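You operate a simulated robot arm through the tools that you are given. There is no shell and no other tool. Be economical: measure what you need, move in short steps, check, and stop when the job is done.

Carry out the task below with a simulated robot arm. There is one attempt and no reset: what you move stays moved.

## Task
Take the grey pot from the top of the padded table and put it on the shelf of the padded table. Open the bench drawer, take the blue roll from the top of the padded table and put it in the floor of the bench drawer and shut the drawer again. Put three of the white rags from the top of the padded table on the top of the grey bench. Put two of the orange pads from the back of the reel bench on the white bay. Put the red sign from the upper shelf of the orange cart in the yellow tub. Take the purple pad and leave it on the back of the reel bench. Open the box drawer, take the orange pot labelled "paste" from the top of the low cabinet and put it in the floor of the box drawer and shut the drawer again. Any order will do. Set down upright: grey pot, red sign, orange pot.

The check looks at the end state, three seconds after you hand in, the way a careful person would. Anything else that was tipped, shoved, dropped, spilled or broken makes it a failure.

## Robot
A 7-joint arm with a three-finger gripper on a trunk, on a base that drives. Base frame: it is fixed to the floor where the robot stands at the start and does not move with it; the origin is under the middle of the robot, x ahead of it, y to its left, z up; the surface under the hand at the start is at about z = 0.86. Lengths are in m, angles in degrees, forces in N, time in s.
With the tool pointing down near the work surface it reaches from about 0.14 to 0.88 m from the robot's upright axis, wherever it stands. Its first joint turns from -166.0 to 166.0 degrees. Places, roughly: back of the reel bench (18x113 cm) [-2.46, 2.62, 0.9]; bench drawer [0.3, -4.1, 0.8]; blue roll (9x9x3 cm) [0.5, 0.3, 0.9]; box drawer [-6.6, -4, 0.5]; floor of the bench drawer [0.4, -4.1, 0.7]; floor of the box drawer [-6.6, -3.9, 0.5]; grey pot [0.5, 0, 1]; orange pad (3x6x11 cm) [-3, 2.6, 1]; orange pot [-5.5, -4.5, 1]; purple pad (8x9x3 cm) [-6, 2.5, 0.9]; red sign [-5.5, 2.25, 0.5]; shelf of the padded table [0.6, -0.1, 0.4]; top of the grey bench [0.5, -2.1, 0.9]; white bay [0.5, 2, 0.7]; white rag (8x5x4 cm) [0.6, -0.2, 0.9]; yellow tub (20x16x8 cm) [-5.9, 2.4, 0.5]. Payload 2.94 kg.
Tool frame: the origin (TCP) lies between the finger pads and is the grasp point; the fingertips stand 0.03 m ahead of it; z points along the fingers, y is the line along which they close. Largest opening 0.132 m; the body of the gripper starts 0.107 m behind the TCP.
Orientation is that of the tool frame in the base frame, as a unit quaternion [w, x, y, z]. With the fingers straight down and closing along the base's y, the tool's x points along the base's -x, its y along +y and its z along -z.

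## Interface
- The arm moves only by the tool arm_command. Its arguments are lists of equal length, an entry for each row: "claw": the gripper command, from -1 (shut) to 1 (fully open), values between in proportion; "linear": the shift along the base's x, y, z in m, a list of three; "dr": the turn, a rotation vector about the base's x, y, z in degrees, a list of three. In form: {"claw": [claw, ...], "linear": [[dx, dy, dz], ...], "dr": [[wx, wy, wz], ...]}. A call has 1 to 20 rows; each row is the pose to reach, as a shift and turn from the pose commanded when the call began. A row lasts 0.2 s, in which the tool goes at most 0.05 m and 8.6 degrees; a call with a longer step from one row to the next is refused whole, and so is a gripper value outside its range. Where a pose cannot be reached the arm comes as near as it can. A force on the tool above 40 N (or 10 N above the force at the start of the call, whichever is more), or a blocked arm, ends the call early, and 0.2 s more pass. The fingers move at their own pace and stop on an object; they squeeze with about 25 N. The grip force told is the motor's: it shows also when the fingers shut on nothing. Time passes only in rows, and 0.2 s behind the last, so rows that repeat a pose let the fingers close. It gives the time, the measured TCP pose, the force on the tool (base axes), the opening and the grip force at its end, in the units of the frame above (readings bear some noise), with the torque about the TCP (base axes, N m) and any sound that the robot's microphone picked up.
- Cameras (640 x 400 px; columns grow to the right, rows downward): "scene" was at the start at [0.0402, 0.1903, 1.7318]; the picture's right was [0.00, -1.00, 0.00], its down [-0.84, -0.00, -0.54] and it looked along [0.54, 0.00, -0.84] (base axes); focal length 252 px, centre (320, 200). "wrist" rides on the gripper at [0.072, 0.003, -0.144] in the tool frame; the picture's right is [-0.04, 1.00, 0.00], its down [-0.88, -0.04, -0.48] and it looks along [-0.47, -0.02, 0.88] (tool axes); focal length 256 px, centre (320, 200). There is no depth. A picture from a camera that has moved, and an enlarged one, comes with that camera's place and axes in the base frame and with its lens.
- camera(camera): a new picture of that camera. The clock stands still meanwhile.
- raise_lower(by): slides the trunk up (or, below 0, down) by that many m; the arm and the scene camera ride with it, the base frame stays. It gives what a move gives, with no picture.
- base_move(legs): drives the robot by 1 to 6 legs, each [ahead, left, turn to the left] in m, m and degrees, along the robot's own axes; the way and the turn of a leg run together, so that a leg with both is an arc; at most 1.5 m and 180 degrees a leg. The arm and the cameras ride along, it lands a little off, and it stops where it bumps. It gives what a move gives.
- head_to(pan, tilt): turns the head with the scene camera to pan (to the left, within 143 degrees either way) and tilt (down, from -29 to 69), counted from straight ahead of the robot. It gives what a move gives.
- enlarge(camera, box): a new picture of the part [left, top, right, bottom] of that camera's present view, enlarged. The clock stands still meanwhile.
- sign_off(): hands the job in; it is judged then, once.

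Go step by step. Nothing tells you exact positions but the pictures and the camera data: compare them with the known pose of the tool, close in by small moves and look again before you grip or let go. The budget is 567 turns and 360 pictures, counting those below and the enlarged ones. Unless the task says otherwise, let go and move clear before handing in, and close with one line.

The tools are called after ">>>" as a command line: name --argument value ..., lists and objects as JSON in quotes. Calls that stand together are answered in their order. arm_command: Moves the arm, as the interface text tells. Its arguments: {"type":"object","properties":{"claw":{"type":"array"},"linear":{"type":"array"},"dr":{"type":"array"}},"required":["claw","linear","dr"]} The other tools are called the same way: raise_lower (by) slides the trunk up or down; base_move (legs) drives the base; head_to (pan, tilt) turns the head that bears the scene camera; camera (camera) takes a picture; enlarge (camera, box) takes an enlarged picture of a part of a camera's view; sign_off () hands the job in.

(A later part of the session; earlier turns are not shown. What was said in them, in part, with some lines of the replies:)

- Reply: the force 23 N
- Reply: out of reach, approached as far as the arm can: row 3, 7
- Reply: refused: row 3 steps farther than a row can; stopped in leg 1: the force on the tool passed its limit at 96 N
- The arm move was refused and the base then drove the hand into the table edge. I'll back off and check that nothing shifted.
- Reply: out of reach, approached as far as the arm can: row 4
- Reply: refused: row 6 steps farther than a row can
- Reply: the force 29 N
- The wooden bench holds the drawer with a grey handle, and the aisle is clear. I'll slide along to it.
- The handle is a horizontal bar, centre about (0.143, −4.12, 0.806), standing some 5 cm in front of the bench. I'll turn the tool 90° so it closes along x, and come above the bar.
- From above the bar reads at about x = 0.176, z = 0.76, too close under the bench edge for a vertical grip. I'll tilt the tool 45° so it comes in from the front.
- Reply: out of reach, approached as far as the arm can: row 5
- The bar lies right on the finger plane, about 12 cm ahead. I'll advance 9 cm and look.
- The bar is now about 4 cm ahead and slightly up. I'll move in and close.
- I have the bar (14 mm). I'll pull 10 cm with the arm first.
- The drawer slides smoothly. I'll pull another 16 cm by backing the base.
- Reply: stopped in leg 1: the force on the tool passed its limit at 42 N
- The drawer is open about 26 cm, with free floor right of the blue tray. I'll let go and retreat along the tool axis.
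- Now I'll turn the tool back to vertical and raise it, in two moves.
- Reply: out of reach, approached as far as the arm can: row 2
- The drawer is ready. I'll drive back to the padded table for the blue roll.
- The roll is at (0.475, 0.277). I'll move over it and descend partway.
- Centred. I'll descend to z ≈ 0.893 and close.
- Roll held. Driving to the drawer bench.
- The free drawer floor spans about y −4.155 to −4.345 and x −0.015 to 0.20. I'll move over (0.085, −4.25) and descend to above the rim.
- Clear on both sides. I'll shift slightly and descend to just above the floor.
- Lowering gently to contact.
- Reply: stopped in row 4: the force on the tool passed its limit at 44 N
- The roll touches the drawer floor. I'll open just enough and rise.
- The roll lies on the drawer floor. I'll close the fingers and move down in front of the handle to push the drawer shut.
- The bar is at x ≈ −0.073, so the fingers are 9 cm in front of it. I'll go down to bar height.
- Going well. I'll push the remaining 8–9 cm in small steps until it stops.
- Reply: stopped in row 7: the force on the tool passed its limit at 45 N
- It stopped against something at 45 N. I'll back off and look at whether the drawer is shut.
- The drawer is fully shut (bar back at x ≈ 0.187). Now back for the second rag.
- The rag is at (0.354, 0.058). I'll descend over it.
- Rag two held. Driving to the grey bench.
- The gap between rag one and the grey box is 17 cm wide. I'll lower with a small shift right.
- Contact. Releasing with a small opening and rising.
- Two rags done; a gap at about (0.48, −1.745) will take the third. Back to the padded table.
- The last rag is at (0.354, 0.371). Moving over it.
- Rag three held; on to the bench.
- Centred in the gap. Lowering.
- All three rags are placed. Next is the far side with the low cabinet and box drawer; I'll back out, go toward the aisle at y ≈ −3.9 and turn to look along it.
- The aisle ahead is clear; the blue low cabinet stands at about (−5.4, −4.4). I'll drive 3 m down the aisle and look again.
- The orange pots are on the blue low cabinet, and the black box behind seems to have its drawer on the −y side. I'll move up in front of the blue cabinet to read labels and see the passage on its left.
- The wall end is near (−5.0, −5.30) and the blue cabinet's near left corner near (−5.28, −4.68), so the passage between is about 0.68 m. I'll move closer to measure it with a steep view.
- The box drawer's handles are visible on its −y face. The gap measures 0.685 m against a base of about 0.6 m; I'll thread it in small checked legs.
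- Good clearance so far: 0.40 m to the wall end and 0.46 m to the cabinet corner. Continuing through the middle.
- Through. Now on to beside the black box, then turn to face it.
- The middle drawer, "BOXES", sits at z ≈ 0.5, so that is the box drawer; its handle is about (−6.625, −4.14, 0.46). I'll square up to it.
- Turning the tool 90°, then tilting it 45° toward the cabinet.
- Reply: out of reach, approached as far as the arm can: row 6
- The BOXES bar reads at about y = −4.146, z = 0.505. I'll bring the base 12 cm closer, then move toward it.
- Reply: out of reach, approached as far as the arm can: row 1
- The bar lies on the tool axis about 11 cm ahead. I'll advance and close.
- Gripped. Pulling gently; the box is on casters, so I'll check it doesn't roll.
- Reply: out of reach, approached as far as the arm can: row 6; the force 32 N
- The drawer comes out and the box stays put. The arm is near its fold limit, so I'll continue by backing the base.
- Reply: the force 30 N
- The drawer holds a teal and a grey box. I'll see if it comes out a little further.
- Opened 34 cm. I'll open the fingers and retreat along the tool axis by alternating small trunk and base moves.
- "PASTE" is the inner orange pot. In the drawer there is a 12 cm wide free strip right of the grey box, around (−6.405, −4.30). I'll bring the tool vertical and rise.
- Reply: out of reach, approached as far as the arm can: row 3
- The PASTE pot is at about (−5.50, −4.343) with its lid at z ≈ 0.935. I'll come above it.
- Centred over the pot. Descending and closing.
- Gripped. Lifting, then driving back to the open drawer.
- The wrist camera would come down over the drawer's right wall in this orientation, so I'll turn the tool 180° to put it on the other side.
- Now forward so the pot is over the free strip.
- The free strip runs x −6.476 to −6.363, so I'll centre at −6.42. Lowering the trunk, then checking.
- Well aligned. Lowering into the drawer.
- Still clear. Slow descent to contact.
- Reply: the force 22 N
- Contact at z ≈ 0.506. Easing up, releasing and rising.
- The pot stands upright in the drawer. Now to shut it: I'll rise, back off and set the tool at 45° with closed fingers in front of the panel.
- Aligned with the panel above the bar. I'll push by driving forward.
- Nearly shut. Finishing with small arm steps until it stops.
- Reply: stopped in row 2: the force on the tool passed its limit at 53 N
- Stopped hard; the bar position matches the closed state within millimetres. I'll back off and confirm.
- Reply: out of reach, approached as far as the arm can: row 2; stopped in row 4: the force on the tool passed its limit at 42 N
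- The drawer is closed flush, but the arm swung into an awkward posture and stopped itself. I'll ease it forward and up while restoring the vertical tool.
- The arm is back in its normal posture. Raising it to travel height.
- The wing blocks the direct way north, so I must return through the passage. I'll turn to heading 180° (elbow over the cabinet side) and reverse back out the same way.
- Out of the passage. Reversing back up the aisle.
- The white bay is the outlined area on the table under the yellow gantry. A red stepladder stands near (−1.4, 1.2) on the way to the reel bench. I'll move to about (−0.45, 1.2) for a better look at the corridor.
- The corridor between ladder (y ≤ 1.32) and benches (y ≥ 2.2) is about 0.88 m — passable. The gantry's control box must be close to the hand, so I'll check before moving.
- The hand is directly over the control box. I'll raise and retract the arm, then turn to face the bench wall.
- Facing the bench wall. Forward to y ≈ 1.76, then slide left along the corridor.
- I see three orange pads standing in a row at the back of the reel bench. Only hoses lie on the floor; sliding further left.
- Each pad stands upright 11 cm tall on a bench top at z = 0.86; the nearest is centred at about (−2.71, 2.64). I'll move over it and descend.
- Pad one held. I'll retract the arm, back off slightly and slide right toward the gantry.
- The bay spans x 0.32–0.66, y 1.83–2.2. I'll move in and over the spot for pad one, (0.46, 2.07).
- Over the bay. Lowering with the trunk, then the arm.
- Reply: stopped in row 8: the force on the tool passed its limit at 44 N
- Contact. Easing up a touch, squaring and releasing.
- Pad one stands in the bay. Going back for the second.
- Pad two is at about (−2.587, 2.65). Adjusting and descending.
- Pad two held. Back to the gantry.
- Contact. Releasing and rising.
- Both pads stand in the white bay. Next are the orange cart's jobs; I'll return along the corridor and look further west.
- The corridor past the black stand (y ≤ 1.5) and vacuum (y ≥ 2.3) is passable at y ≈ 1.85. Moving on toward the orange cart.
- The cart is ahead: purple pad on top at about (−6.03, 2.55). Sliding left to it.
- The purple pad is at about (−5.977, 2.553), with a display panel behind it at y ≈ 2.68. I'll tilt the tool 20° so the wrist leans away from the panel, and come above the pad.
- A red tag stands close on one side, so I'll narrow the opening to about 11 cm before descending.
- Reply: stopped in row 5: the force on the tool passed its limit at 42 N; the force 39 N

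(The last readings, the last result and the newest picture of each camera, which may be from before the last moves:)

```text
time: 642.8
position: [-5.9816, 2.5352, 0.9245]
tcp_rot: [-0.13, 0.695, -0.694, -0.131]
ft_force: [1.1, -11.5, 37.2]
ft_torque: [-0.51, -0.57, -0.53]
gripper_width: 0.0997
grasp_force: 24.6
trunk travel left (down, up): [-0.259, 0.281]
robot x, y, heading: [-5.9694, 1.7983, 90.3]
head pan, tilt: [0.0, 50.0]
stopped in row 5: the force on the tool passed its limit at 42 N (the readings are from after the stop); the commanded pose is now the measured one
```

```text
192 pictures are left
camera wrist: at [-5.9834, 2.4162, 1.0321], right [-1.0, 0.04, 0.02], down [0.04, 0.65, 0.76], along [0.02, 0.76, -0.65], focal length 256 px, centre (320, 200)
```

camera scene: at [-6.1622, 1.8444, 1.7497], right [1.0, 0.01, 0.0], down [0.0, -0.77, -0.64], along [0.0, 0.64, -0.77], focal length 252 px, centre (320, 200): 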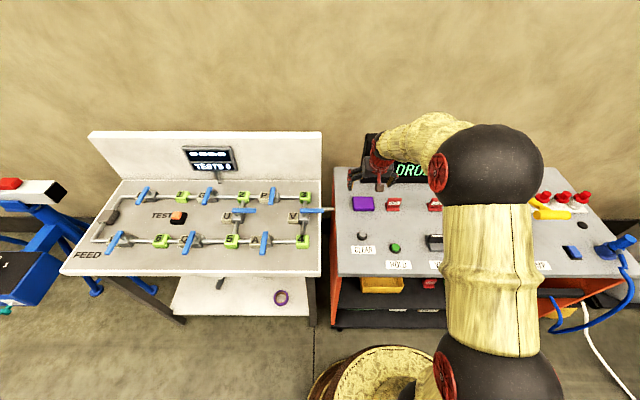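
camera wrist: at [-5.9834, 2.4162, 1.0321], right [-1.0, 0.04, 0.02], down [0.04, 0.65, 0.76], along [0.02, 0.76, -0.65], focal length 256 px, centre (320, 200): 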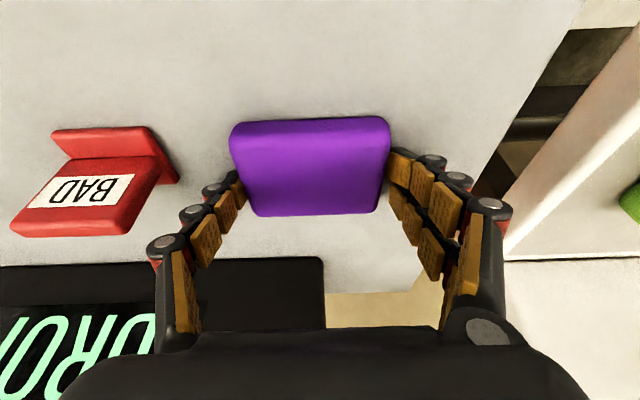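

The tips are pressing on the cart top (about z = 0.89). I'll ease up while keeping the grip.

>>> arm_command --claw '[-1, -1, -1, -1, -1]' --linear '[[0, -0.004, 0.005], [0, -0.006, 0.008], [0, -0.006, 0.008], [0, -0.006, 0.008], [0, -0.006, 0.008]]' --dr '[[-0.6, 0, 0], [-1, 0, 0], [-1, 0, 0], [-1, 0, 0], [-1, 0, 0]]'

>>> camera --camera "wrist"

```text
time: 644.0
position: [-5.9801, 2.5291, 0.9276]
tcp_rot: [-0.121, 0.698, -0.695, -0.123]
ft_force: [7.1, 14.2, 31.2]
ft_torque: [0.09, 1.34, -0.63]
gripper_width: 0.0952
grasp_force: 24.8
trunk travel left (down, up): [-0.259, 0.281]
robot x, y, heading: [-5.97, 1.7978, 90.2]
head pan, tilt: [0.0, 50.0]
```

```text
191 pictures are left
camera wrist: at [-5.9834, 2.4129, 1.0381], right [-1.0, 0.04, 0.02], down [0.04, 0.67, 0.75], along [0.02, 0.75, -0.67], focal length 256 px, centre (320, 200)
```

wrist: 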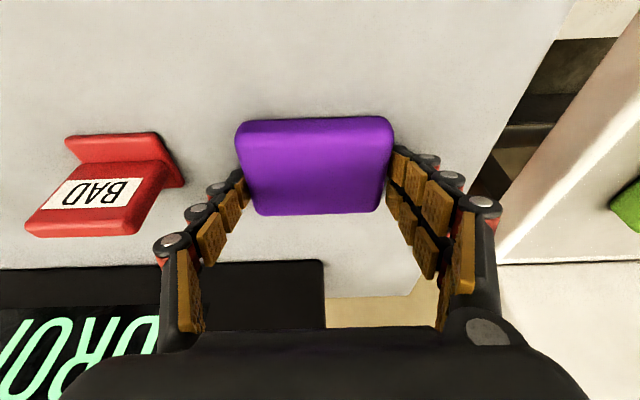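

>>> arm_command --claw '[-1, -1, -1, -1]' --linear '[[0, 0, 0.003], [0, 0, 0.006], [0, 0, 0.006], [0, 0, 0.006]]' --dr '[[0, 0, 0], [0, 0, 0], [0, 0, 0], [0, 0, 0]]'

```text
time: 645.0
position: [-5.98, 2.5253, 0.93]
tcp_rot: [-0.119, 0.698, -0.696, -0.12]
ft_force: [14.0, 7.6, 22.5]
ft_torque: [0.07, 0.72, -0.29]
gripper_width: 0.0902
grasp_force: 24.9
trunk travel left (down, up): [-0.259, 0.281]
robot x, y, heading: [-5.9701, 1.7969, 90.4]
head pan, tilt: [0.0, 50.0]
```

>>> arm_command --claw '[-1, -1, -1, -1, -1]' --linear '[[0, 0, 0.002], [0, 0, 0.004], [0, 0, 0.006], [0, 0, 0.008], [0, 0, 0.01]]' --dr '[[0, 0, 0], [0, 0, 0], [0, 0, 0], [0, 0, 0], [0, 0, 0]]'

>>> camera --camera "wrist"

```text
time: 646.2
position: [-5.9802, 2.5271, 0.9392]
tcp_rot: [-0.119, 0.698, -0.696, -0.119]
ft_force: [0.1, 0.6, -0.7]
ft_torque: [-0.02, -0.01, -0.01]
gripper_width: 0.0896
grasp_force: 25.1
trunk travel left (down, up): [-0.259, 0.281]
robot x, y, heading: [-5.97, 1.7984, 90.4]
head pan, tilt: [0.0, 50.0]
```

```text
190 pictures are left
camera wrist: at [-5.9841, 2.4116, 1.0511], right [-1.0, 0.04, 0.01], down [0.04, 0.67, 0.74], along [0.02, 0.74, -0.67], focal length 256 px, centre (320, 200)
```

wrist: 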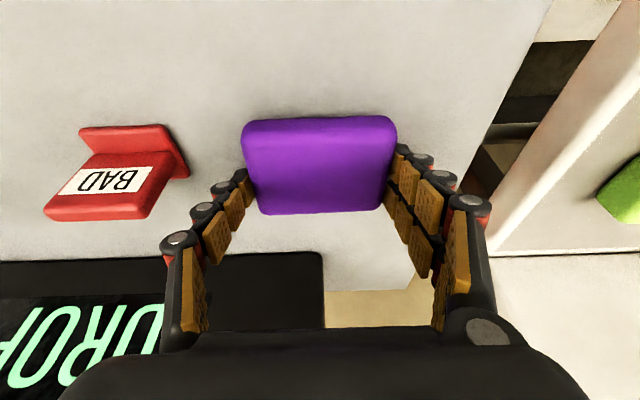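

Held at 90 mm with no load. Lifting to check.

>>> arm_command --claw '[-1, -1, -1, -1]' --linear '[[0, -0.005, 0.03], [0, -0.01, 0.07], [0, -0.02, 0.11], [0, -0.03, 0.15]]' --dr '[[0, 0, 0], [0, 0, 0], [0, 0, 0], [0, 0, 0]]'

>>> camera --camera "wrist"

>>> enlarge --camera "scene" --box '[300, 120, 480, 340]'

```text
time: 647.2
position: [-5.9805, 2.4968, 1.09]
tcp_rot: [-0.12, 0.698, -0.696, -0.119]
ft_force: [-0.1, -0.4, -1.0]
ft_torque: [0.02, -0.01, 0.01]
gripper_width: 0.0898
grasp_force: 24.7
trunk travel left (down, up): [-0.259, 0.281]
robot x, y, heading: [-5.9744, 1.7948, 90.3]
head pan, tilt: [0.0, 50.0]
```

```text
189 pictures are left
camera wrist: at [-5.9831, 2.3818, 1.2019], right [-1.0, 0.04, 0.01], down [0.04, 0.67, 0.74], along [0.02, 0.74, -0.67], focal length 256 px, centre (320, 200)
```

wrist: 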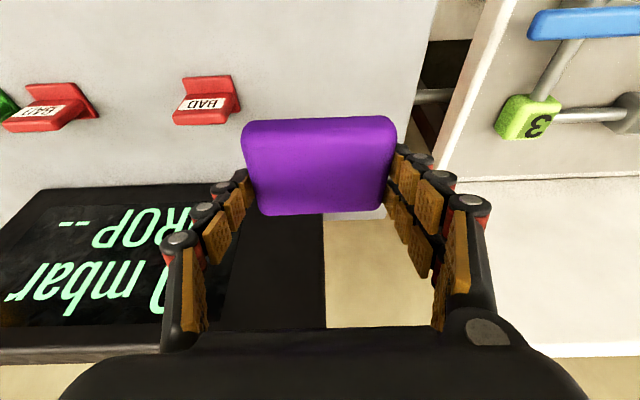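

```text
1.82 times, centred on (390, 230) of scene
camera zoom: at [-6.1624, 1.8426, 1.7498], right [1.0, 0.01, 0.0], down [0.0, -0.77, -0.64], along [0.0, 0.64, -0.77], focal length 458 px, centre (193, 146)
```

zoom: 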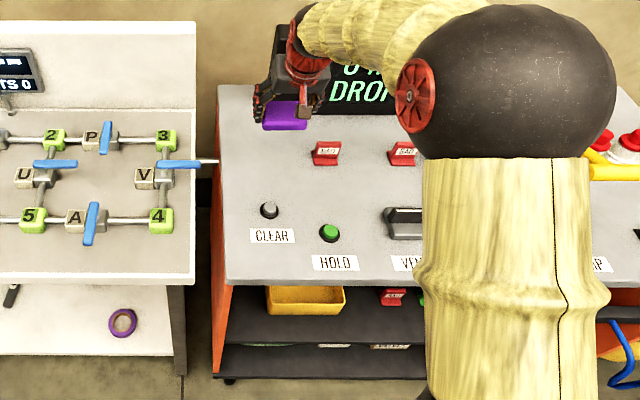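

The pad is held. The tub and red sign are visible on the upper shelf below. I'll take the pad to the reel bench, to the free spot where the orange pads stood.

>>> arm_command --claw '[-1, -1, -1]' --linear '[[0, -0.04, 0.01], [0, -0.08, 0.02], [0, -0.12, 0.03]]' --dr '[[0, 0, 0], [0, 0, 0], [0, 0, 0]]'

>>> base_move --legs '[[0.04, -1.15, -0.3], [0, -1.1, 0], [0, -1.08, 0]]'

>>> camera --camera "wrist"

```text
time: 648.0
position: [-5.98, 2.3771, 1.1197]
tcp_rot: [-0.119, 0.698, -0.695, -0.121]
ft_force: [-0.2, -0.1, -0.2]
ft_torque: [-0.01, -0.04, 0.02]
gripper_width: 0.0897
grasp_force: 24.7
trunk travel left (down, up): [-0.259, 0.281]
robot x, y, heading: [-5.9754, 1.7993, 90.5]
head pan, tilt: [0.0, 50.0]
```

```text
time: 664.2
position: [-2.6585, 2.4416, 1.1194]
tcp_rot: [0.12, -0.694, 0.699, 0.12]
ft_force: [0.3, -0.5, 0.1]
ft_torque: [0.01, 0.01, -0.03]
gripper_width: 0.089
grasp_force: 25.4
trunk travel left (down, up): [-0.259, 0.281]
robot x, y, heading: [-2.652, 1.8633, 89.7]
head pan, tilt: [0.0, 50.0]
```

```text
187 pictures are left
camera wrist: at [-2.663, 2.3265, 1.2312], right [-1.0, 0.05, 0.01], down [0.04, 0.67, 0.74], along [0.03, 0.74, -0.67], focal length 256 px, centre (320, 200)
```

wrist: 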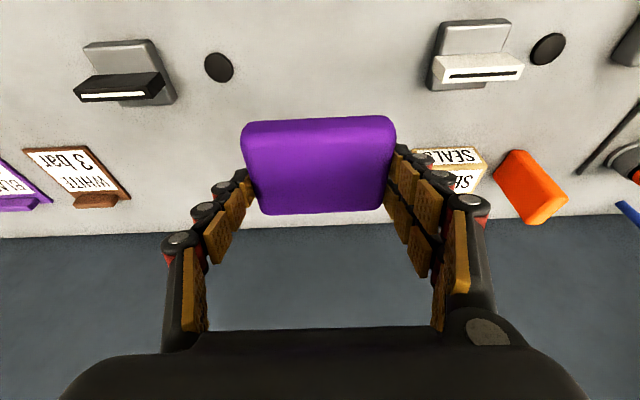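

Moving over the free spot between the SEALS box and the WHITE tag.

>>> arm_command --claw '[-1, -1, -1, -1, -1, -1, -1]' --linear '[[0.01, 0.04, 0], [0.02, 0.08, 0], [0.03, 0.12, 0], [0.04, 0.15, -0.02], [0.04, 0.175, -0.06], [0.04, 0.18, -0.1], [0.04, 0.18, -0.14]]' --dr '[[0, 0, 0], [0, 0, 0], [0, 0, 0], [0, 0, 0], [0, 0, 0], [0, 0, 0], [0, 0, 0]]'

>>> camera --camera "wrist"

>>> camera --camera "scene"

```text
time: 665.8
position: [-2.6195, 2.6221, 0.9788]
tcp_rot: [0.121, -0.694, 0.7, 0.119]
ft_force: [-0.7, 0.6, 0.2]
ft_torque: [-0.02, 0.04, 0.05]
gripper_width: 0.0892
grasp_force: 25.0
trunk travel left (down, up): [-0.259, 0.281]
robot x, y, heading: [-2.6572, 1.8604, 89.5]
head pan, tilt: [0.0, 50.0]
```

```text
186 pictures are left
camera wrist: at [-2.6239, 2.5068, 1.0907], right [-1.0, 0.05, 0.01], down [0.04, 0.67, 0.74], along [0.03, 0.74, -0.67], focal length 256 px, centre (320, 200)
```

wrist: 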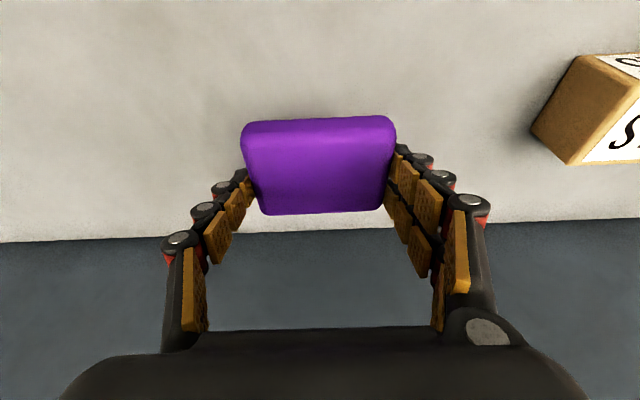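

```text
185 pictures are left
camera scene: at [-2.8462, 1.9097, 1.7498], right [1.0, 0.0, 0.0], down [0.0, -0.77, -0.64], along [0.0, 0.64, -0.77], focal length 252 px, centre (320, 200)
```

scene: 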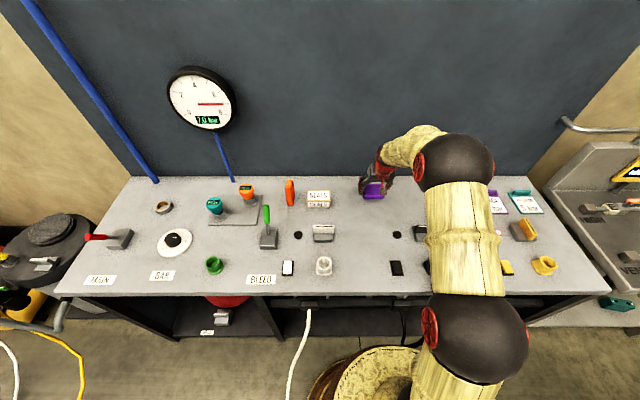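

Clear. Lowering to contact.

>>> arm_command --claw '[-1, -1, -1, -1, -1, -1]' --linear '[[0, 0, -0.03], [0, 0, -0.05], [0, 0, -0.06], [0, 0, -0.068], [0, 0, -0.073], [0, 0, -0.077]]' --dr '[[0, 0, 0], [0, 0, 0], [0, 0, 0], [0, 0, 0], [0, 0, 0], [0, 0, 0]]'

```text
time: 666.6
position: [-2.6204, 2.6264, 0.9308]
tcp_rot: [0.125, -0.694, 0.698, 0.125]
ft_force: [1.3, -4.7, 15.0]
ft_torque: [-0.28, 0.72, 0.26]
gripper_width: 0.0895
grasp_force: 25.1
trunk travel left (down, up): [-0.259, 0.281]
robot x, y, heading: [-2.6562, 1.8586, 89.8]
head pan, tilt: [0.0, 50.0]
stopped in row 4: the force on the tool passed its limit at 49 N (the readings are from after the stop); the commanded pose is now the measured one
```

Contact (the bench surface is at about 0.90 here). Easing and releasing.

>>> arm_command --claw '[-1, 0.6, 0.7, 0.7]' --linear '[[0, 0, 0.001], [0, 0, 0.003], [0, 0, 0.003], [0, 0, 0.003]]' --dr '[[0, 0, 0], [0, 0, 0], [0, 0, 0], [0, 0, 0]]'

>>> arm_command --claw '[0.7, 0.7, 0.7, 0.7]' --linear '[[0, -0.005, 0.04], [0, -0.01, 0.08], [0, -0.02, 0.12], [0, -0.03, 0.16]]' --dr '[[0, 0, 0], [0, 0, 0], [0, 0, 0], [0, 0, 0]]'

>>> camera --camera "wrist"

>>> enlarge --camera "scene" --box '[280, 150, 460, 260]'

```text
time: 667.6
position: [-2.6189, 2.625, 0.9294]
tcp_rot: [0.123, -0.694, 0.698, 0.123]
ft_force: [-0.2, -0.1, 0.4]
ft_torque: [0.0, -0.02, 0.02]
gripper_width: 0.1121
grasp_force: 0.0
trunk travel left (down, up): [-0.259, 0.281]
robot x, y, heading: [-2.6559, 1.8631, 89.8]
head pan, tilt: [0.0, 50.0]
```

```text
time: 668.6
position: [-2.6208, 2.5951, 1.0894]
tcp_rot: [0.123, -0.695, 0.698, 0.123]
ft_force: [0.0, -0.4, 0.1]
ft_torque: [0.01, 0.0, 0.03]
gripper_width: 0.1123
grasp_force: 0.2
trunk travel left (down, up): [-0.259, 0.281]
robot x, y, heading: [-2.6559, 1.8626, 89.9]
head pan, tilt: [0.0, 50.0]
```

```text
184 pictures are left
camera wrist: at [-2.6244, 2.4787, 1.2005], right [-1.0, 0.05, 0.01], down [0.04, 0.66, 0.75], along [0.02, 0.75, -0.66], focal length 256 px, centre (320, 200)
```

wrist: 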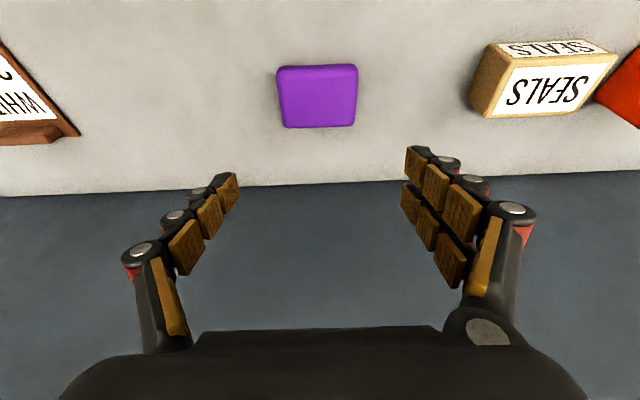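

```text
3.56 times, centred on (370, 205) of scene
camera zoom: at [-2.8463, 1.9081, 1.7498], right [1.0, 0.0, 0.0], down [0.0, -0.77, -0.64], along [0.0, 0.64, -0.77], focal length 896 px, centre (142, 182)
```

zoom: 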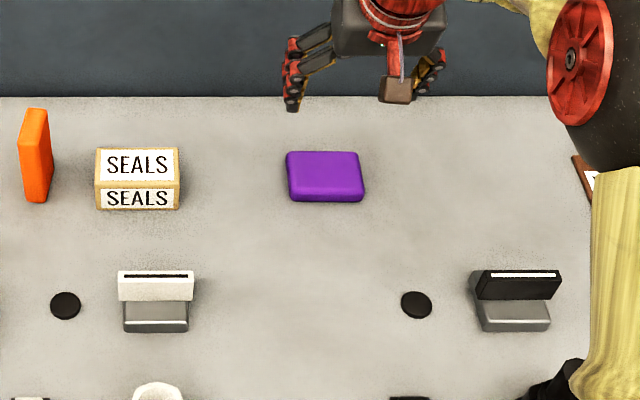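

The purple pad lies flat on the back of the reel bench. Last job: the red sign into the yellow tub; I'll retract and drive back to the cart.

>>> arm_command --claw '[0.7, 0.7, 0.7, 0.7]' --linear '[[0, -0.04, 0], [0, -0.08, 0.01], [0, -0.12, 0.02], [0, -0.16, 0.03]]' --dr '[[0, 0, 0], [0, 0, 0], [0, 0, 0], [0, 0, 0]]'

>>> base_move --legs '[[0, 1.1, 0], [-0.02, 1.0, 0], [-0.15, 1.0, 0]]'

>>> camera --camera "scene"

```text
time: 669.6
position: [-2.622, 2.4347, 1.1197]
tcp_rot: [0.123, -0.695, 0.698, 0.124]
ft_force: [-0.4, -0.2, 1.0]
ft_torque: [0.01, 0.0, 0.01]
gripper_width: 0.1126
grasp_force: 0.3
trunk travel left (down, up): [-0.259, 0.281]
robot x, y, heading: [-2.6559, 1.8618, 89.9]
head pan, tilt: [0.0, 50.0]
```

```text
time: 684.9
position: [-5.7299, 2.2439, 1.1197]
tcp_rot: [-0.123, 0.7, -0.692, -0.124]
ft_force: [-0.7, -0.1, 0.1]
ft_torque: [-0.01, 0.0, 0.0]
gripper_width: 0.1123
grasp_force: 0.1
trunk travel left (down, up): [-0.259, 0.281]
robot x, y, heading: [-5.7564, 1.6688, 90.7]
head pan, tilt: [0.0, 50.0]
```

```text
182 pictures are left
camera scene: at [-5.9443, 1.7143, 1.7498], right [1.0, 0.01, 0.0], down [0.01, -0.77, -0.64], along [-0.01, 0.64, -0.77], focal length 252 px, centre (320, 200)
```

scene: 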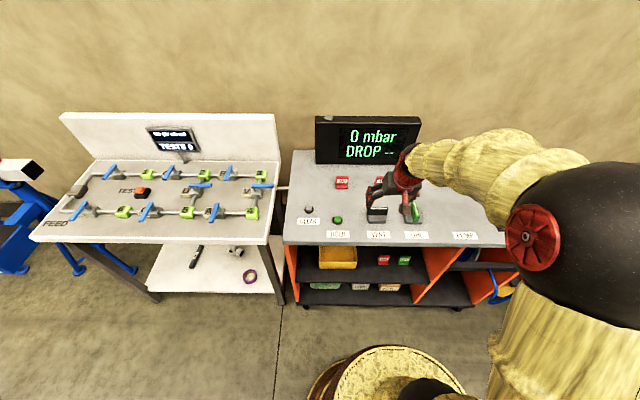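

Backing off and lowering the camera to see into the shelf.

>>> base_move --legs '[[-0.3, 0, -0.7]]'

>>> raise_lower --by -0.25

>>> head_to --pan 0 --tilt 45

>>> enlarge --camera "scene" --box '[260, 100, 500, 300]'

>>> camera --camera "wrist"

```text
time: 686.9
position: [-5.7173, 1.9447, 1.1202]
tcp_rot: [0.123, -0.695, 0.698, 0.123]
ft_force: [-0.6, 0.5, 0.0]
ft_torque: [0.02, 0.01, 0.02]
gripper_width: 0.1125
grasp_force: 0.0
trunk travel left (down, up): [-0.259, 0.281]
robot x, y, heading: [-5.7502, 1.3712, 90.0]
head pan, tilt: [0.0, 50.0]
```

```text
time: 689.5
position: [-5.7179, 1.9449, 0.87]
tcp_rot: [0.124, -0.695, 0.698, 0.123]
ft_force: [-0.4, 0.1, 0.5]
ft_torque: [-0.04, 0.01, -0.03]
gripper_width: 0.1121
grasp_force: 0.0
trunk travel left (down, up): [-0.009, 0.531]
robot x, y, heading: [-5.7527, 1.372, 90.1]
head pan, tilt: [0.0, 50.0]
```

```text
time: 690.2
position: [-5.7183, 1.9444, 0.87]
tcp_rot: [0.123, -0.695, 0.698, 0.122]
ft_force: [0.5, 0.8, 0.1]
ft_torque: [0.03, -0.02, -0.02]
gripper_width: 0.1123
grasp_force: 0.1
trunk travel left (down, up): [-0.009, 0.531]
robot x, y, heading: [-5.7505, 1.369, 90.2]
head pan, tilt: [0.0, 45.0]
```

```text
2.00 times, centred on (380, 200) of scene
camera zoom: at [-5.9413, 1.422, 1.5067], right [1.0, 0.0, 0.0], down [0.0, -0.71, -0.71], along [0.0, 0.71, -0.71], focal length 504 px, centre (200, 200)
```

zoom: 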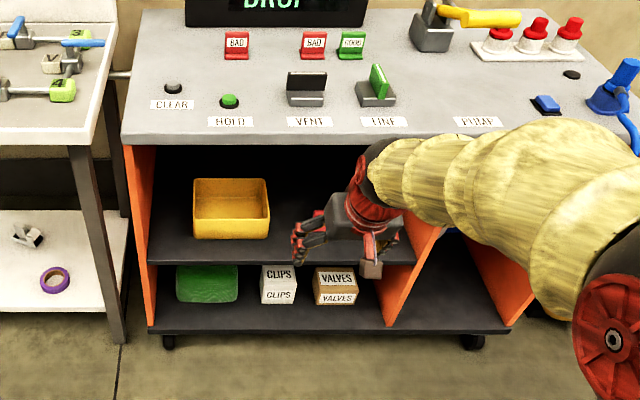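

```text
180 pictures are left
camera wrist: at [-5.7213, 1.8286, 0.98], right [-1.0, 0.04, 0.01], down [0.04, 0.66, 0.75], along [0.02, 0.75, -0.66], focal length 256 px, centre (320, 200)
```

wrist: 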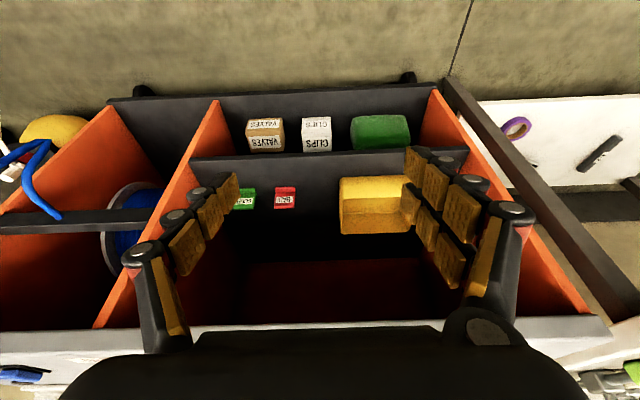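

>>> arm_command --claw '[0.7, 0.7, 0.7, 0.7, 0.7, 0.7]' --linear '[[0.03, 0, 0.03], [0.06, 0, 0.06], [0.09, 0, 0.09], [0.12, 0, 0.12], [0.15, 0, 0.15], [0.18, 0, 0.18]]' --dr '[[0, 0, 0], [0, 0, 0], [0, 0, 0], [0, 0, 0], [0, 0, 0], [0, 0, 0]]'

>>> enlarge --camera "scene" --box '[330, 180, 490, 280]'

>>> head_to --pan -5 --tilt 35

>>> enlarge --camera "scene" --box '[280, 180, 440, 300]'

```text
time: 691.6
position: [-5.5383, 1.9456, 1.0492]
tcp_rot: [0.123, -0.696, 0.697, 0.123]
ft_force: [-0.2, 0.1, -0.7]
ft_torque: [-0.02, -0.01, -0.01]
gripper_width: 0.1122
grasp_force: 0.1
trunk travel left (down, up): [-0.009, 0.531]
robot x, y, heading: [-5.7488, 1.3687, 89.9]
head pan, tilt: [0.0, 45.0]
```

```text
4.00 times, centred on (410, 230) of scene
camera zoom: at [-5.9414, 1.4221, 1.5067], right [1.0, 0.0, 0.0], down [0.0, -0.71, -0.71], along [0.0, 0.71, -0.71], focal length 1009 px, centre (-40, 80)
```

zoom: 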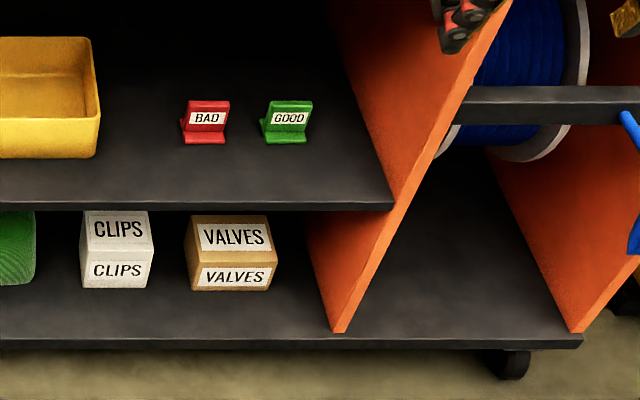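

```text
time: 692.3
position: [-5.539, 1.9462, 1.0486]
tcp_rot: [0.123, -0.695, 0.698, 0.122]
ft_force: [-0.5, -0.1, 0.0]
ft_torque: [0.02, 0.03, 0.0]
gripper_width: 0.1124
grasp_force: 0.0
trunk travel left (down, up): [-0.009, 0.531]
robot x, y, heading: [-5.754, 1.3696, 89.8]
head pan, tilt: [-5.0, 35.0]
```

```text
3.33 times, centred on (360, 240) of scene
camera zoom: at [-5.9335, 1.4284, 1.5215], right [1.0, -0.09, 0.0], down [-0.05, -0.57, -0.82], along [0.07, 0.82, -0.57], focal length 840 px, centre (187, 67)
```

zoom: 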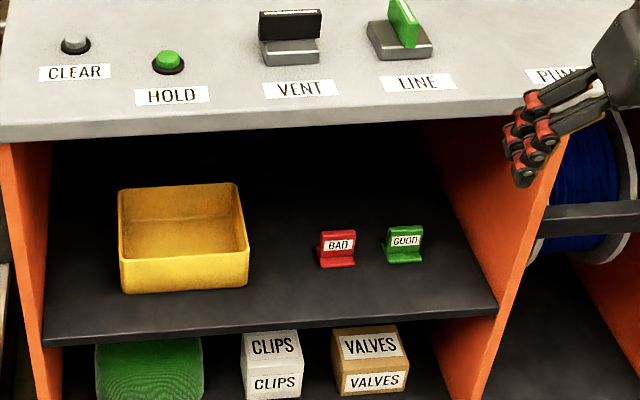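

The red "BAD" sign is at about (−5.607, 2.35) on the shelf (z ≈ 0.465), the tub centred about (−5.85, 2.40) with rim near 0.545. I'll tilt the tool to 48° and lower it in front of the cart.

>>> arm_command --claw '[0.3, 0.3, 0.3, 0.3]' --linear '[[-0.02, 0.03, -0.02], [-0.04, 0.06, -0.04], [-0.055, 0.09, -0.06], [-0.068, 0.1, -0.08]]' --dr '[[7, 0, 0], [14, 0, 0], [21, 0, 0], [28, 0, 0]]'

>>> arm_command --claw '[0.3, 0.3, 0.3, 0.3, 0.3, 0.3, 0.3, 0.3]' --linear '[[0, 0, -0.045], [0, 0, -0.09], [0, 0, -0.135], [0, 0, -0.18], [0, 0, -0.225], [0, 0, -0.27], [0, 0, -0.315], [0, 0, -0.35]]' --dr '[[0, 0, 0], [0, 0, 0], [0, 0, 0], [0, 0, 0], [0, 0, 0], [0, 0, 0], [0, 0, 0], [0, 0, 0]]'

>>> camera --camera "wrist"

```text
time: 693.3
position: [-5.6052, 2.0448, 0.9687]
tcp_rot: [0.289, -0.644, 0.647, 0.288]
ft_force: [0.8, 0.1, -0.1]
ft_torque: [-0.01, 0.0, -0.03]
gripper_width: 0.0859
grasp_force: 0.0
trunk travel left (down, up): [-0.009, 0.531]
robot x, y, heading: [-5.7508, 1.3714, 89.9]
head pan, tilt: [-5.0, 35.0]
```

```text
time: 695.1
position: [-5.6058, 2.0458, 0.6169]
tcp_rot: [0.287, -0.645, 0.647, 0.288]
ft_force: [0.1, 0.8, 0.8]
ft_torque: [-0.1, 0.01, 0.0]
gripper_width: 0.0856
grasp_force: 0.0
trunk travel left (down, up): [-0.009, 0.531]
robot x, y, heading: [-5.7496, 1.3696, 90.0]
head pan, tilt: [-5.0, 35.0]
```

```text
177 pictures are left
camera wrist: at [-5.609, 1.8913, 0.6608], right [-1.0, 0.03, 0.03], down [0.04, 0.23, 0.97], along [0.02, 0.97, -0.23], focal length 256 px, centre (320, 200)
```

wrist: 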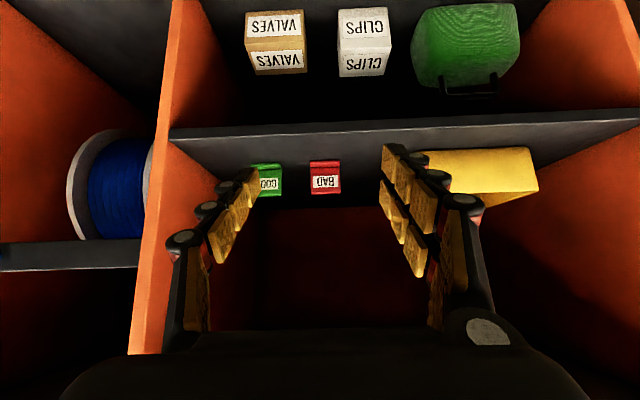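

The sign is centred on the finger plane; the shelf is at about z = 0.48. I'll drive in 18 cm and lower to sign height.

>>> base_move --legs '[[0.18, 0, 0]]'

>>> arm_command --claw '[0.3, 0.3, 0.3]' --linear '[[0, 0.01, -0.03], [0, 0.02, -0.06], [0, 0.03, -0.09]]' --dr '[[0, 0, 0], [0, 0, 0], [0, 0, 0]]'

>>> camera --camera "wrist"

>>> enlarge --camera "scene" --box '[280, 160, 480, 310]'

```text
time: 696.6
position: [-5.604, 2.2277, 0.619]
tcp_rot: [0.288, -0.645, 0.647, 0.287]
ft_force: [-0.7, -1.0, -0.3]
ft_torque: [-0.03, 0.0, 0.0]
gripper_width: 0.0857
grasp_force: 0.0
trunk travel left (down, up): [-0.009, 0.531]
robot x, y, heading: [-5.7494, 1.5536, 90.0]
head pan, tilt: [-5.0, 35.0]
```

```text
time: 697.4
position: [-5.6064, 2.2572, 0.5307]
tcp_rot: [0.288, -0.644, 0.647, 0.288]
ft_force: [-0.3, 0.2, 0.3]
ft_torque: [-0.11, -0.01, -0.01]
gripper_width: 0.0858
grasp_force: 0.0
trunk travel left (down, up): [-0.009, 0.531]
robot x, y, heading: [-5.7524, 1.5526, 90.1]
head pan, tilt: [-5.0, 35.0]
```

```text
176 pictures are left
camera wrist: at [-5.6095, 2.1027, 0.5722], right [-1.0, 0.03, 0.03], down [0.04, 0.23, 0.97], along [0.02, 0.97, -0.23], focal length 256 px, centre (320, 200)
```

wrist: 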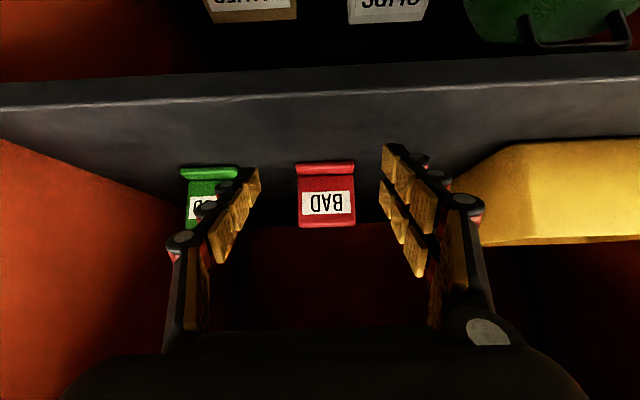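

```text
2.67 times, centred on (380, 235) of scene
camera zoom: at [-5.9336, 1.6102, 1.5215], right [1.0, -0.09, 0.0], down [-0.05, -0.57, -0.82], along [0.07, 0.82, -0.57], focal length 672 px, centre (160, 107)
```

zoom: 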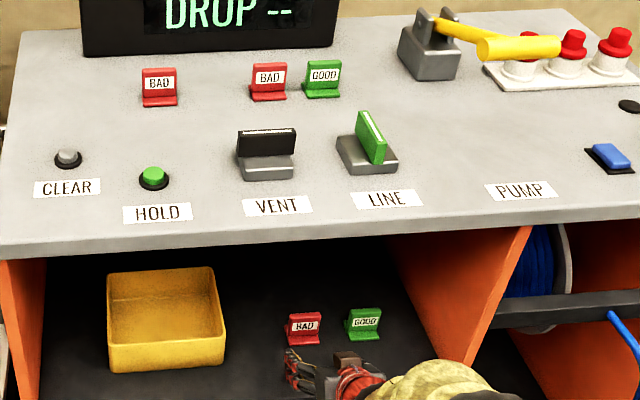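

The sign is in line. Advancing part way.

>>> arm_command --claw '[0.25, 0.25, 0.25]' --linear '[[-0.003, 0.02, -0.003], [-0.004, 0.04, -0.006], [-0.004, 0.055, -0.009]]' --dr '[[0, 0, 0], [0, 0, 0], [0, 0, 0]]'

>>> camera --camera "wrist"

```text
time: 698.2
position: [-5.6085, 2.313, 0.5194]
tcp_rot: [0.287, -0.645, 0.648, 0.288]
ft_force: [0.0, -0.6, 0.7]
ft_torque: [-0.01, -0.01, 0.01]
gripper_width: 0.0825
grasp_force: 0.1
trunk travel left (down, up): [-0.009, 0.531]
robot x, y, heading: [-5.7508, 1.5511, 89.8]
head pan, tilt: [-5.0, 35.0]
```

```text
174 pictures are left
camera wrist: at [-5.6125, 2.1577, 0.5624], right [-1.0, 0.03, 0.03], down [0.04, 0.23, 0.97], along [0.02, 0.97, -0.23], focal length 256 px, centre (320, 200)
```

wrist: 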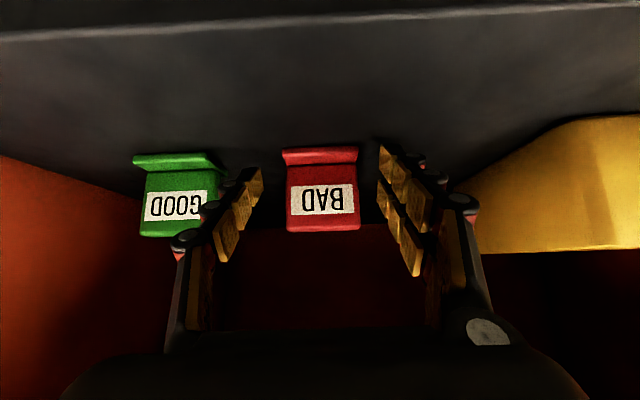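

>>> arm_command --claw '[0.25, 0.25, 0.25]' --linear '[[0, 0.02, -0.001], [0, 0.035, -0.002], [0, 0.05, -0.003]]' --dr '[[0, 0, 0], [0, 0, 0], [0, 0, 0]]'

>>> camera --camera "wrist"

>>> enlarge --camera "scene" --box '[300, 200, 440, 300]'

```text
time: 699.0
position: [-5.6096, 2.3614, 0.5148]
tcp_rot: [0.287, -0.646, 0.647, 0.287]
ft_force: [0.5, 0.4, -0.1]
ft_torque: [0.0, -0.03, 0.0]
gripper_width: 0.0822
grasp_force: 0.0
trunk travel left (down, up): [-0.009, 0.531]
robot x, y, heading: [-5.7527, 1.5529, 90.3]
head pan, tilt: [-5.0, 35.0]
```

```text
173 pictures are left
camera wrist: at [-5.6131, 2.2077, 0.5585], right [-1.0, 0.03, 0.03], down [0.04, 0.24, 0.97], along [0.02, 0.97, -0.24], focal length 256 px, centre (320, 200)
```

wrist: 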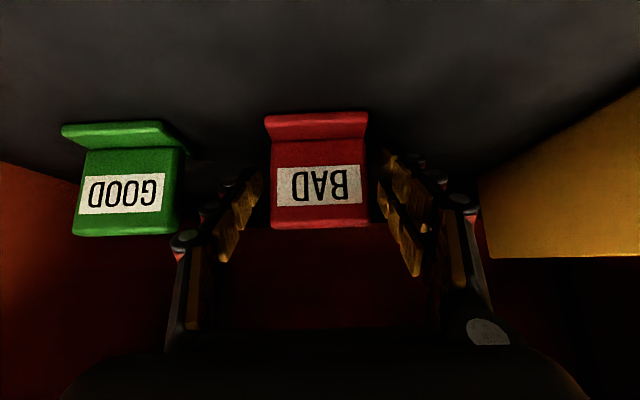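

```text
4.00 times, centred on (370, 250) of scene
camera zoom: at [-5.9335, 1.6106, 1.5215], right [1.0, -0.09, 0.0], down [-0.05, -0.57, -0.82], along [0.07, 0.82, -0.57], focal length 1009 px, centre (120, 0)
```

zoom: 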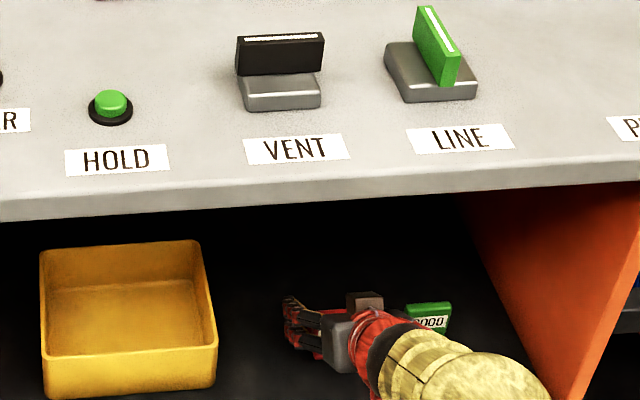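

The plate is now at the grasp point, mid-height. Advancing 8 mm and closing.

>>> arm_command --claw '[0.25, -1, -1, -1, -1]' --linear '[[0, 0.008, 0], [0, 0.008, 0], [0, 0.008, 0], [0, 0.008, 0], [0, 0.008, 0]]' --dr '[[0, 0, 0], [0, 0, 0], [0, 0, 0], [0, 0, 0], [0, 0, 0]]'

>>> camera --camera "wrist"

```text
time: 700.2
position: [-5.6108, 2.3693, 0.5154]
tcp_rot: [0.288, -0.645, 0.647, 0.288]
ft_force: [-1.1, -0.2, 1.6]
ft_torque: [-0.04, 0.08, 0.01]
gripper_width: 0.0532
grasp_force: 24.9
trunk travel left (down, up): [-0.009, 0.531]
robot x, y, heading: [-5.7521, 1.5523, 90.0]
head pan, tilt: [-5.0, 35.0]
```

```text
171 pictures are left
camera wrist: at [-5.6127, 2.2163, 0.559], right [-1.0, 0.03, 0.03], down [0.04, 0.23, 0.97], along [0.02, 0.97, -0.23], focal length 256 px, centre (320, 200)
```

wrist: 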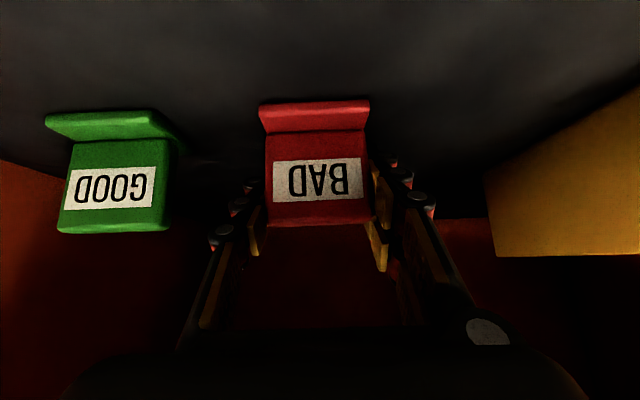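

Gripped. Lifting 10 cm to clear the tub rim, watching for contact with the cart top.

>>> arm_command --claw '[-1, -1, -1, -1, -1, -1]' --linear '[[0, 0, 0.015], [0, 0, 0.03], [0, 0, 0.05], [0, 0, 0.07], [0, 0, 0.09], [0, 0, 0.105]]' --dr '[[0, 0, 0], [0, 0, 0], [0, 0, 0], [0, 0, 0], [0, 0, 0], [0, 0, 0]]'

>>> camera --camera "wrist"

>>> camera --camera "scene"

```text
time: 701.6
position: [-5.6084, 2.37, 0.6206]
tcp_rot: [0.288, -0.644, 0.647, 0.288]
ft_force: [0.6, 0.4, -1.1]
ft_torque: [0.09, -0.02, -0.02]
gripper_width: 0.0532
grasp_force: 24.6
trunk travel left (down, up): [-0.009, 0.531]
robot x, y, heading: [-5.7529, 1.5541, 89.7]
head pan, tilt: [-5.0, 35.0]
```

```text
170 pictures are left
camera wrist: at [-5.6126, 2.2162, 0.664], right [-1.0, 0.03, 0.03], down [0.04, 0.23, 0.97], along [0.02, 0.97, -0.24], focal length 256 px, centre (320, 200)
```

wrist: 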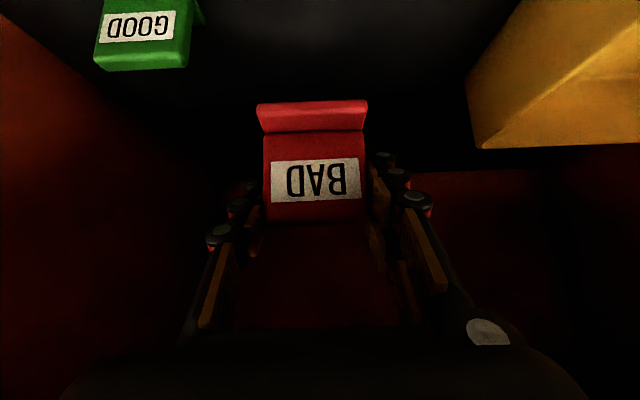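

```text
169 pictures are left
camera scene: at [-5.9335, 1.6109, 1.5215], right [1.0, -0.09, 0.0], down [-0.05, -0.57, -0.82], along [0.07, 0.82, -0.57], focal length 252 px, centre (320, 200)
```

scene: 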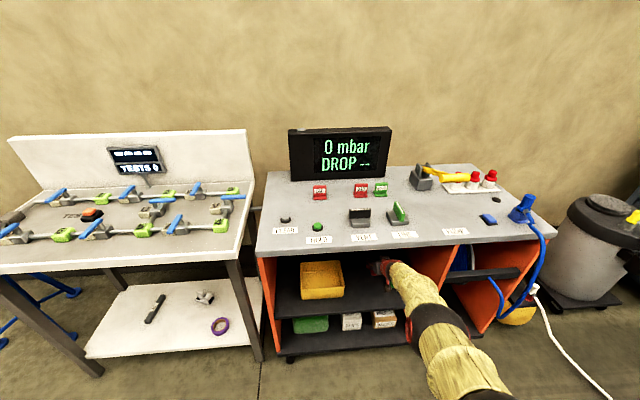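

Clear all round. Moving left over the tub.

>>> arm_command --claw '[-1, -1, -1, -1, -1, -1, -1, -1]' --linear '[[-0.03, 0, 0], [-0.065, 0, 0], [-0.1, 0, 0], [-0.135, 0, 0], [-0.17, 0, 0], [-0.205, 0.01, 0], [-0.235, 0.02, 0], [-0.254, 0.03, 0]]' --dr '[[0, 0, 0], [0, 0, 0], [0, 0, 0], [0, 0, 0], [0, 0, 0], [0, 0, 0], [0, 0, 0], [0, 0, 0]]'

>>> camera --camera "wrist"

>>> enlarge --camera "scene" --box '[240, 210, 440, 350]'

```text
time: 703.4
position: [-5.8627, 2.4006, 0.6197]
tcp_rot: [0.288, -0.644, 0.647, 0.288]
ft_force: [0.2, -0.1, -0.6]
ft_torque: [0.01, -0.01, 0.02]
gripper_width: 0.0528
grasp_force: 25.1
trunk travel left (down, up): [-0.009, 0.531]
robot x, y, heading: [-5.7518, 1.5533, 90.0]
head pan, tilt: [-5.0, 35.0]
```

```text
168 pictures are left
camera wrist: at [-5.8662, 2.2464, 0.6628], right [-1.0, 0.03, 0.03], down [0.04, 0.23, 0.97], along [0.02, 0.97, -0.24], focal length 256 px, centre (320, 200)
```

wrist: 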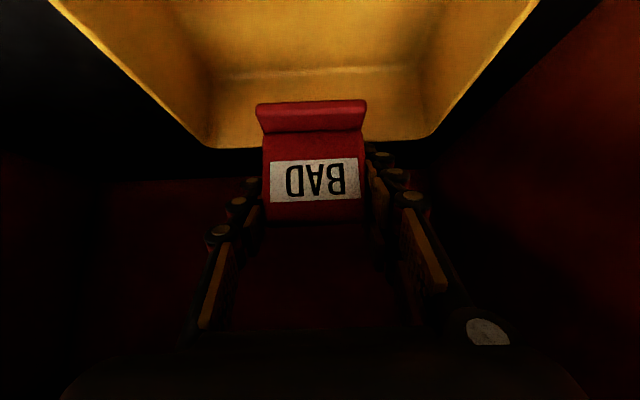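

```text
2.86 times, centred on (340, 280) of scene
camera zoom: at [-5.9334, 1.6107, 1.5215], right [1.0, -0.09, 0.0], down [-0.05, -0.57, -0.82], along [0.07, 0.82, -0.57], focal length 720 px, centre (263, -29)
```

zoom: 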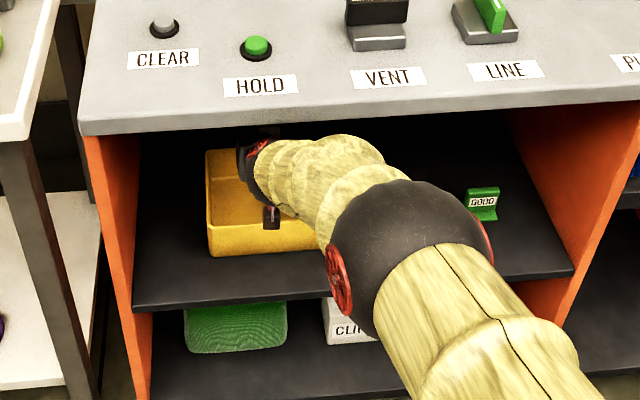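

Centred over the tub. Lowering the sign in.

>>> arm_command --claw '[-1, -1, -1, -1]' --linear '[[0, 0.003, -0.025], [0, 0.005, -0.05], [0, 0.005, -0.07], [0, 0.005, -0.085]]' --dr '[[0, 0, 0], [0, 0, 0], [0, 0, 0], [0, 0, 0]]'

>>> camera --camera "wrist"

```text
time: 704.4
position: [-5.8636, 2.4065, 0.5366]
tcp_rot: [0.288, -0.645, 0.647, 0.288]
ft_force: [0.4, -0.6, -0.4]
ft_torque: [-0.01, -0.04, 0.02]
gripper_width: 0.0531
grasp_force: 24.5
trunk travel left (down, up): [-0.009, 0.531]
robot x, y, heading: [-5.7463, 1.5519, 90.1]
head pan, tilt: [-5.0, 35.0]
```

```text
166 pictures are left
camera wrist: at [-5.867, 2.2518, 0.5789], right [-1.0, 0.03, 0.03], down [0.04, 0.23, 0.97], along [0.02, 0.97, -0.23], focal length 256 px, centre (320, 200)
```

wrist: 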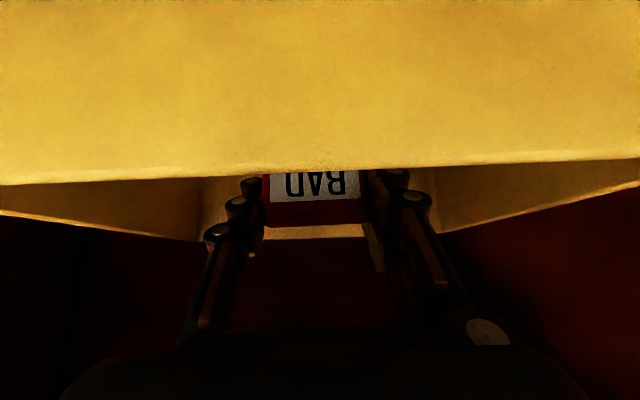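

>>> arm_command --claw '[-1, -1, -1, -1, -1]' --linear '[[0, 0, -0.004], [0, 0, -0.008], [0, 0, -0.011], [0, 0, -0.014], [0, 0, -0.017]]' --dr '[[0, 0, 0], [0, 0, 0], [0, 0, 0], [0, 0, 0], [0, 0, 0]]'

```text
time: 705.6
position: [-5.8631, 2.4083, 0.5223]
tcp_rot: [0.288, -0.644, 0.646, 0.29]
ft_force: [-1.1, -1.3, 10.7]
ft_torque: [-0.32, 0.31, 0.01]
gripper_width: 0.0532
grasp_force: 25.3
trunk travel left (down, up): [-0.009, 0.531]
robot x, y, heading: [-5.7516, 1.5527, 90.0]
head pan, tilt: [-5.0, 35.0]
```

Contact with the tub floor. Releasing and backing out along the tool axis.

>>> arm_command --claw '[-0.1, 0.1, 0.2, 0.2]' --linear '[[0, 0, 0.001], [0, 0, 0.001], [0, 0, 0.001], [0, 0, 0.001]]' --dr '[[0, 0, 0], [0, 0, 0], [0, 0, 0], [0, 0, 0]]'

>>> arm_command --claw '[0.2, 0.2, 0.2, 0.2, 0.2, 0.2]' --linear '[[0, -0.01, 0.02], [0, -0.025, 0.045], [0, -0.045, 0.07], [0, -0.08, 0.09], [0, -0.12, 0.1], [0, -0.16, 0.1]]' --dr '[[0, 0, 0], [0, 0, 0], [0, 0, 0], [0, 0, 0], [0, 0, 0], [0, 0, 0]]'

>>> camera --camera "wrist"

```text
time: 706.6
position: [-5.8631, 2.4057, 0.5185]
tcp_rot: [0.287, -0.645, 0.647, 0.287]
ft_force: [-0.9, -0.1, 0.9]
ft_torque: [-0.06, 0.01, -0.01]
gripper_width: 0.081
grasp_force: 0.0
trunk travel left (down, up): [-0.009, 0.531]
robot x, y, heading: [-5.7535, 1.5498, 89.9]
head pan, tilt: [-5.0, 35.0]
```

```text
time: 708.0
position: [-5.8641, 2.2434, 0.6212]
tcp_rot: [0.287, -0.645, 0.647, 0.288]
ft_force: [0.5, -0.1, 0.2]
ft_torque: [-0.03, 0.02, -0.01]
gripper_width: 0.0792
grasp_force: 0.0
trunk travel left (down, up): [-0.009, 0.531]
robot x, y, heading: [-5.7512, 1.5533, 89.9]
head pan, tilt: [-5.0, 35.0]
```

```text
165 pictures are left
camera wrist: at [-5.8671, 2.0897, 0.6632], right [-1.0, 0.03, 0.03], down [0.04, 0.23, 0.97], along [0.02, 0.97, -0.24], focal length 256 px, centre (320, 200)
```

wrist: 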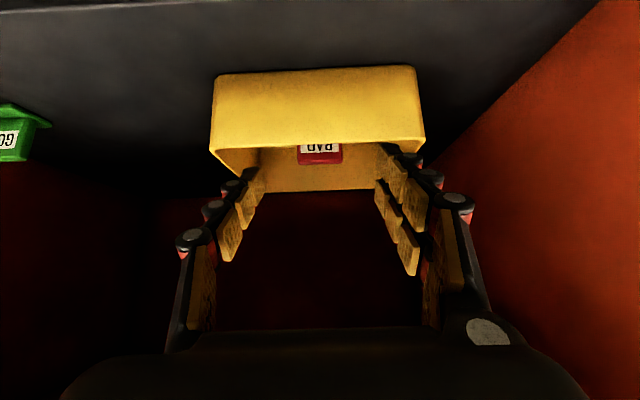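

The sign stands in the tub. I'll back the base out and check with the scene camera.

>>> base_move --legs '[[-0.2, 0, 0]]'

>>> raise_lower --by 0.25

>>> head_to --pan 5 --tilt 45

>>> enlarge --camera "scene" --box '[260, 130, 500, 290]'

```text
time: 709.6
position: [-5.8645, 2.0434, 0.6209]
tcp_rot: [0.288, -0.645, 0.647, 0.287]
ft_force: [-0.2, -0.3, -0.8]
ft_torque: [0.01, -0.04, -0.01]
gripper_width: 0.0794
grasp_force: 0.1
trunk travel left (down, up): [-0.009, 0.531]
robot x, y, heading: [-5.7525, 1.352, 90.2]
head pan, tilt: [-5.0, 35.0]
```

```text
time: 712.2
position: [-5.8648, 2.042, 0.8699]
tcp_rot: [0.288, -0.645, 0.646, 0.288]
ft_force: [-0.6, -0.1, 0.9]
ft_torque: [0.02, -0.02, -0.01]
gripper_width: 0.0793
grasp_force: 0.0
trunk travel left (down, up): [-0.259, 0.281]
robot x, y, heading: [-5.7524, 1.3524, 90.0]
head pan, tilt: [-5.0, 35.0]
```

```text
time: 712.9
position: [-5.8649, 2.0432, 0.8716]
tcp_rot: [0.287, -0.646, 0.646, 0.288]
ft_force: [0.8, -0.6, -0.3]
ft_torque: [0.02, -0.02, -0.01]
gripper_width: 0.0792
grasp_force: 0.0
trunk travel left (down, up): [-0.259, 0.281]
robot x, y, heading: [-5.7503, 1.351, 90.0]
head pan, tilt: [5.0, 45.0]
```

```text
2.50 times, centred on (380, 210) of scene
camera zoom: at [-5.9485, 1.4032, 1.7567], right [1.0, 0.09, 0.0], down [0.06, -0.7, -0.71], along [-0.06, 0.7, -0.71], focal length 630 px, centre (170, 175)
```

zoom: 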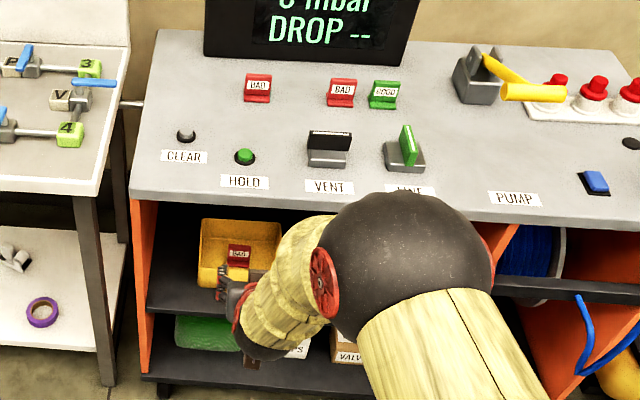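

Everything is in place: the sign stands upright in the tub, and nothing else on the cart is disturbed. The gripper is empty and clear, so I'm handing in.

>>> sign_off

```text
The job is handed in.
```

All seven jobs are finished, both drawers are shut, and the hand is empty and clear. Two things happened on the way: the hand bumped the padded table's edge once, and the first rag was dragged a short way across the table. Pictures taken afterwards showed nothing else displaced.
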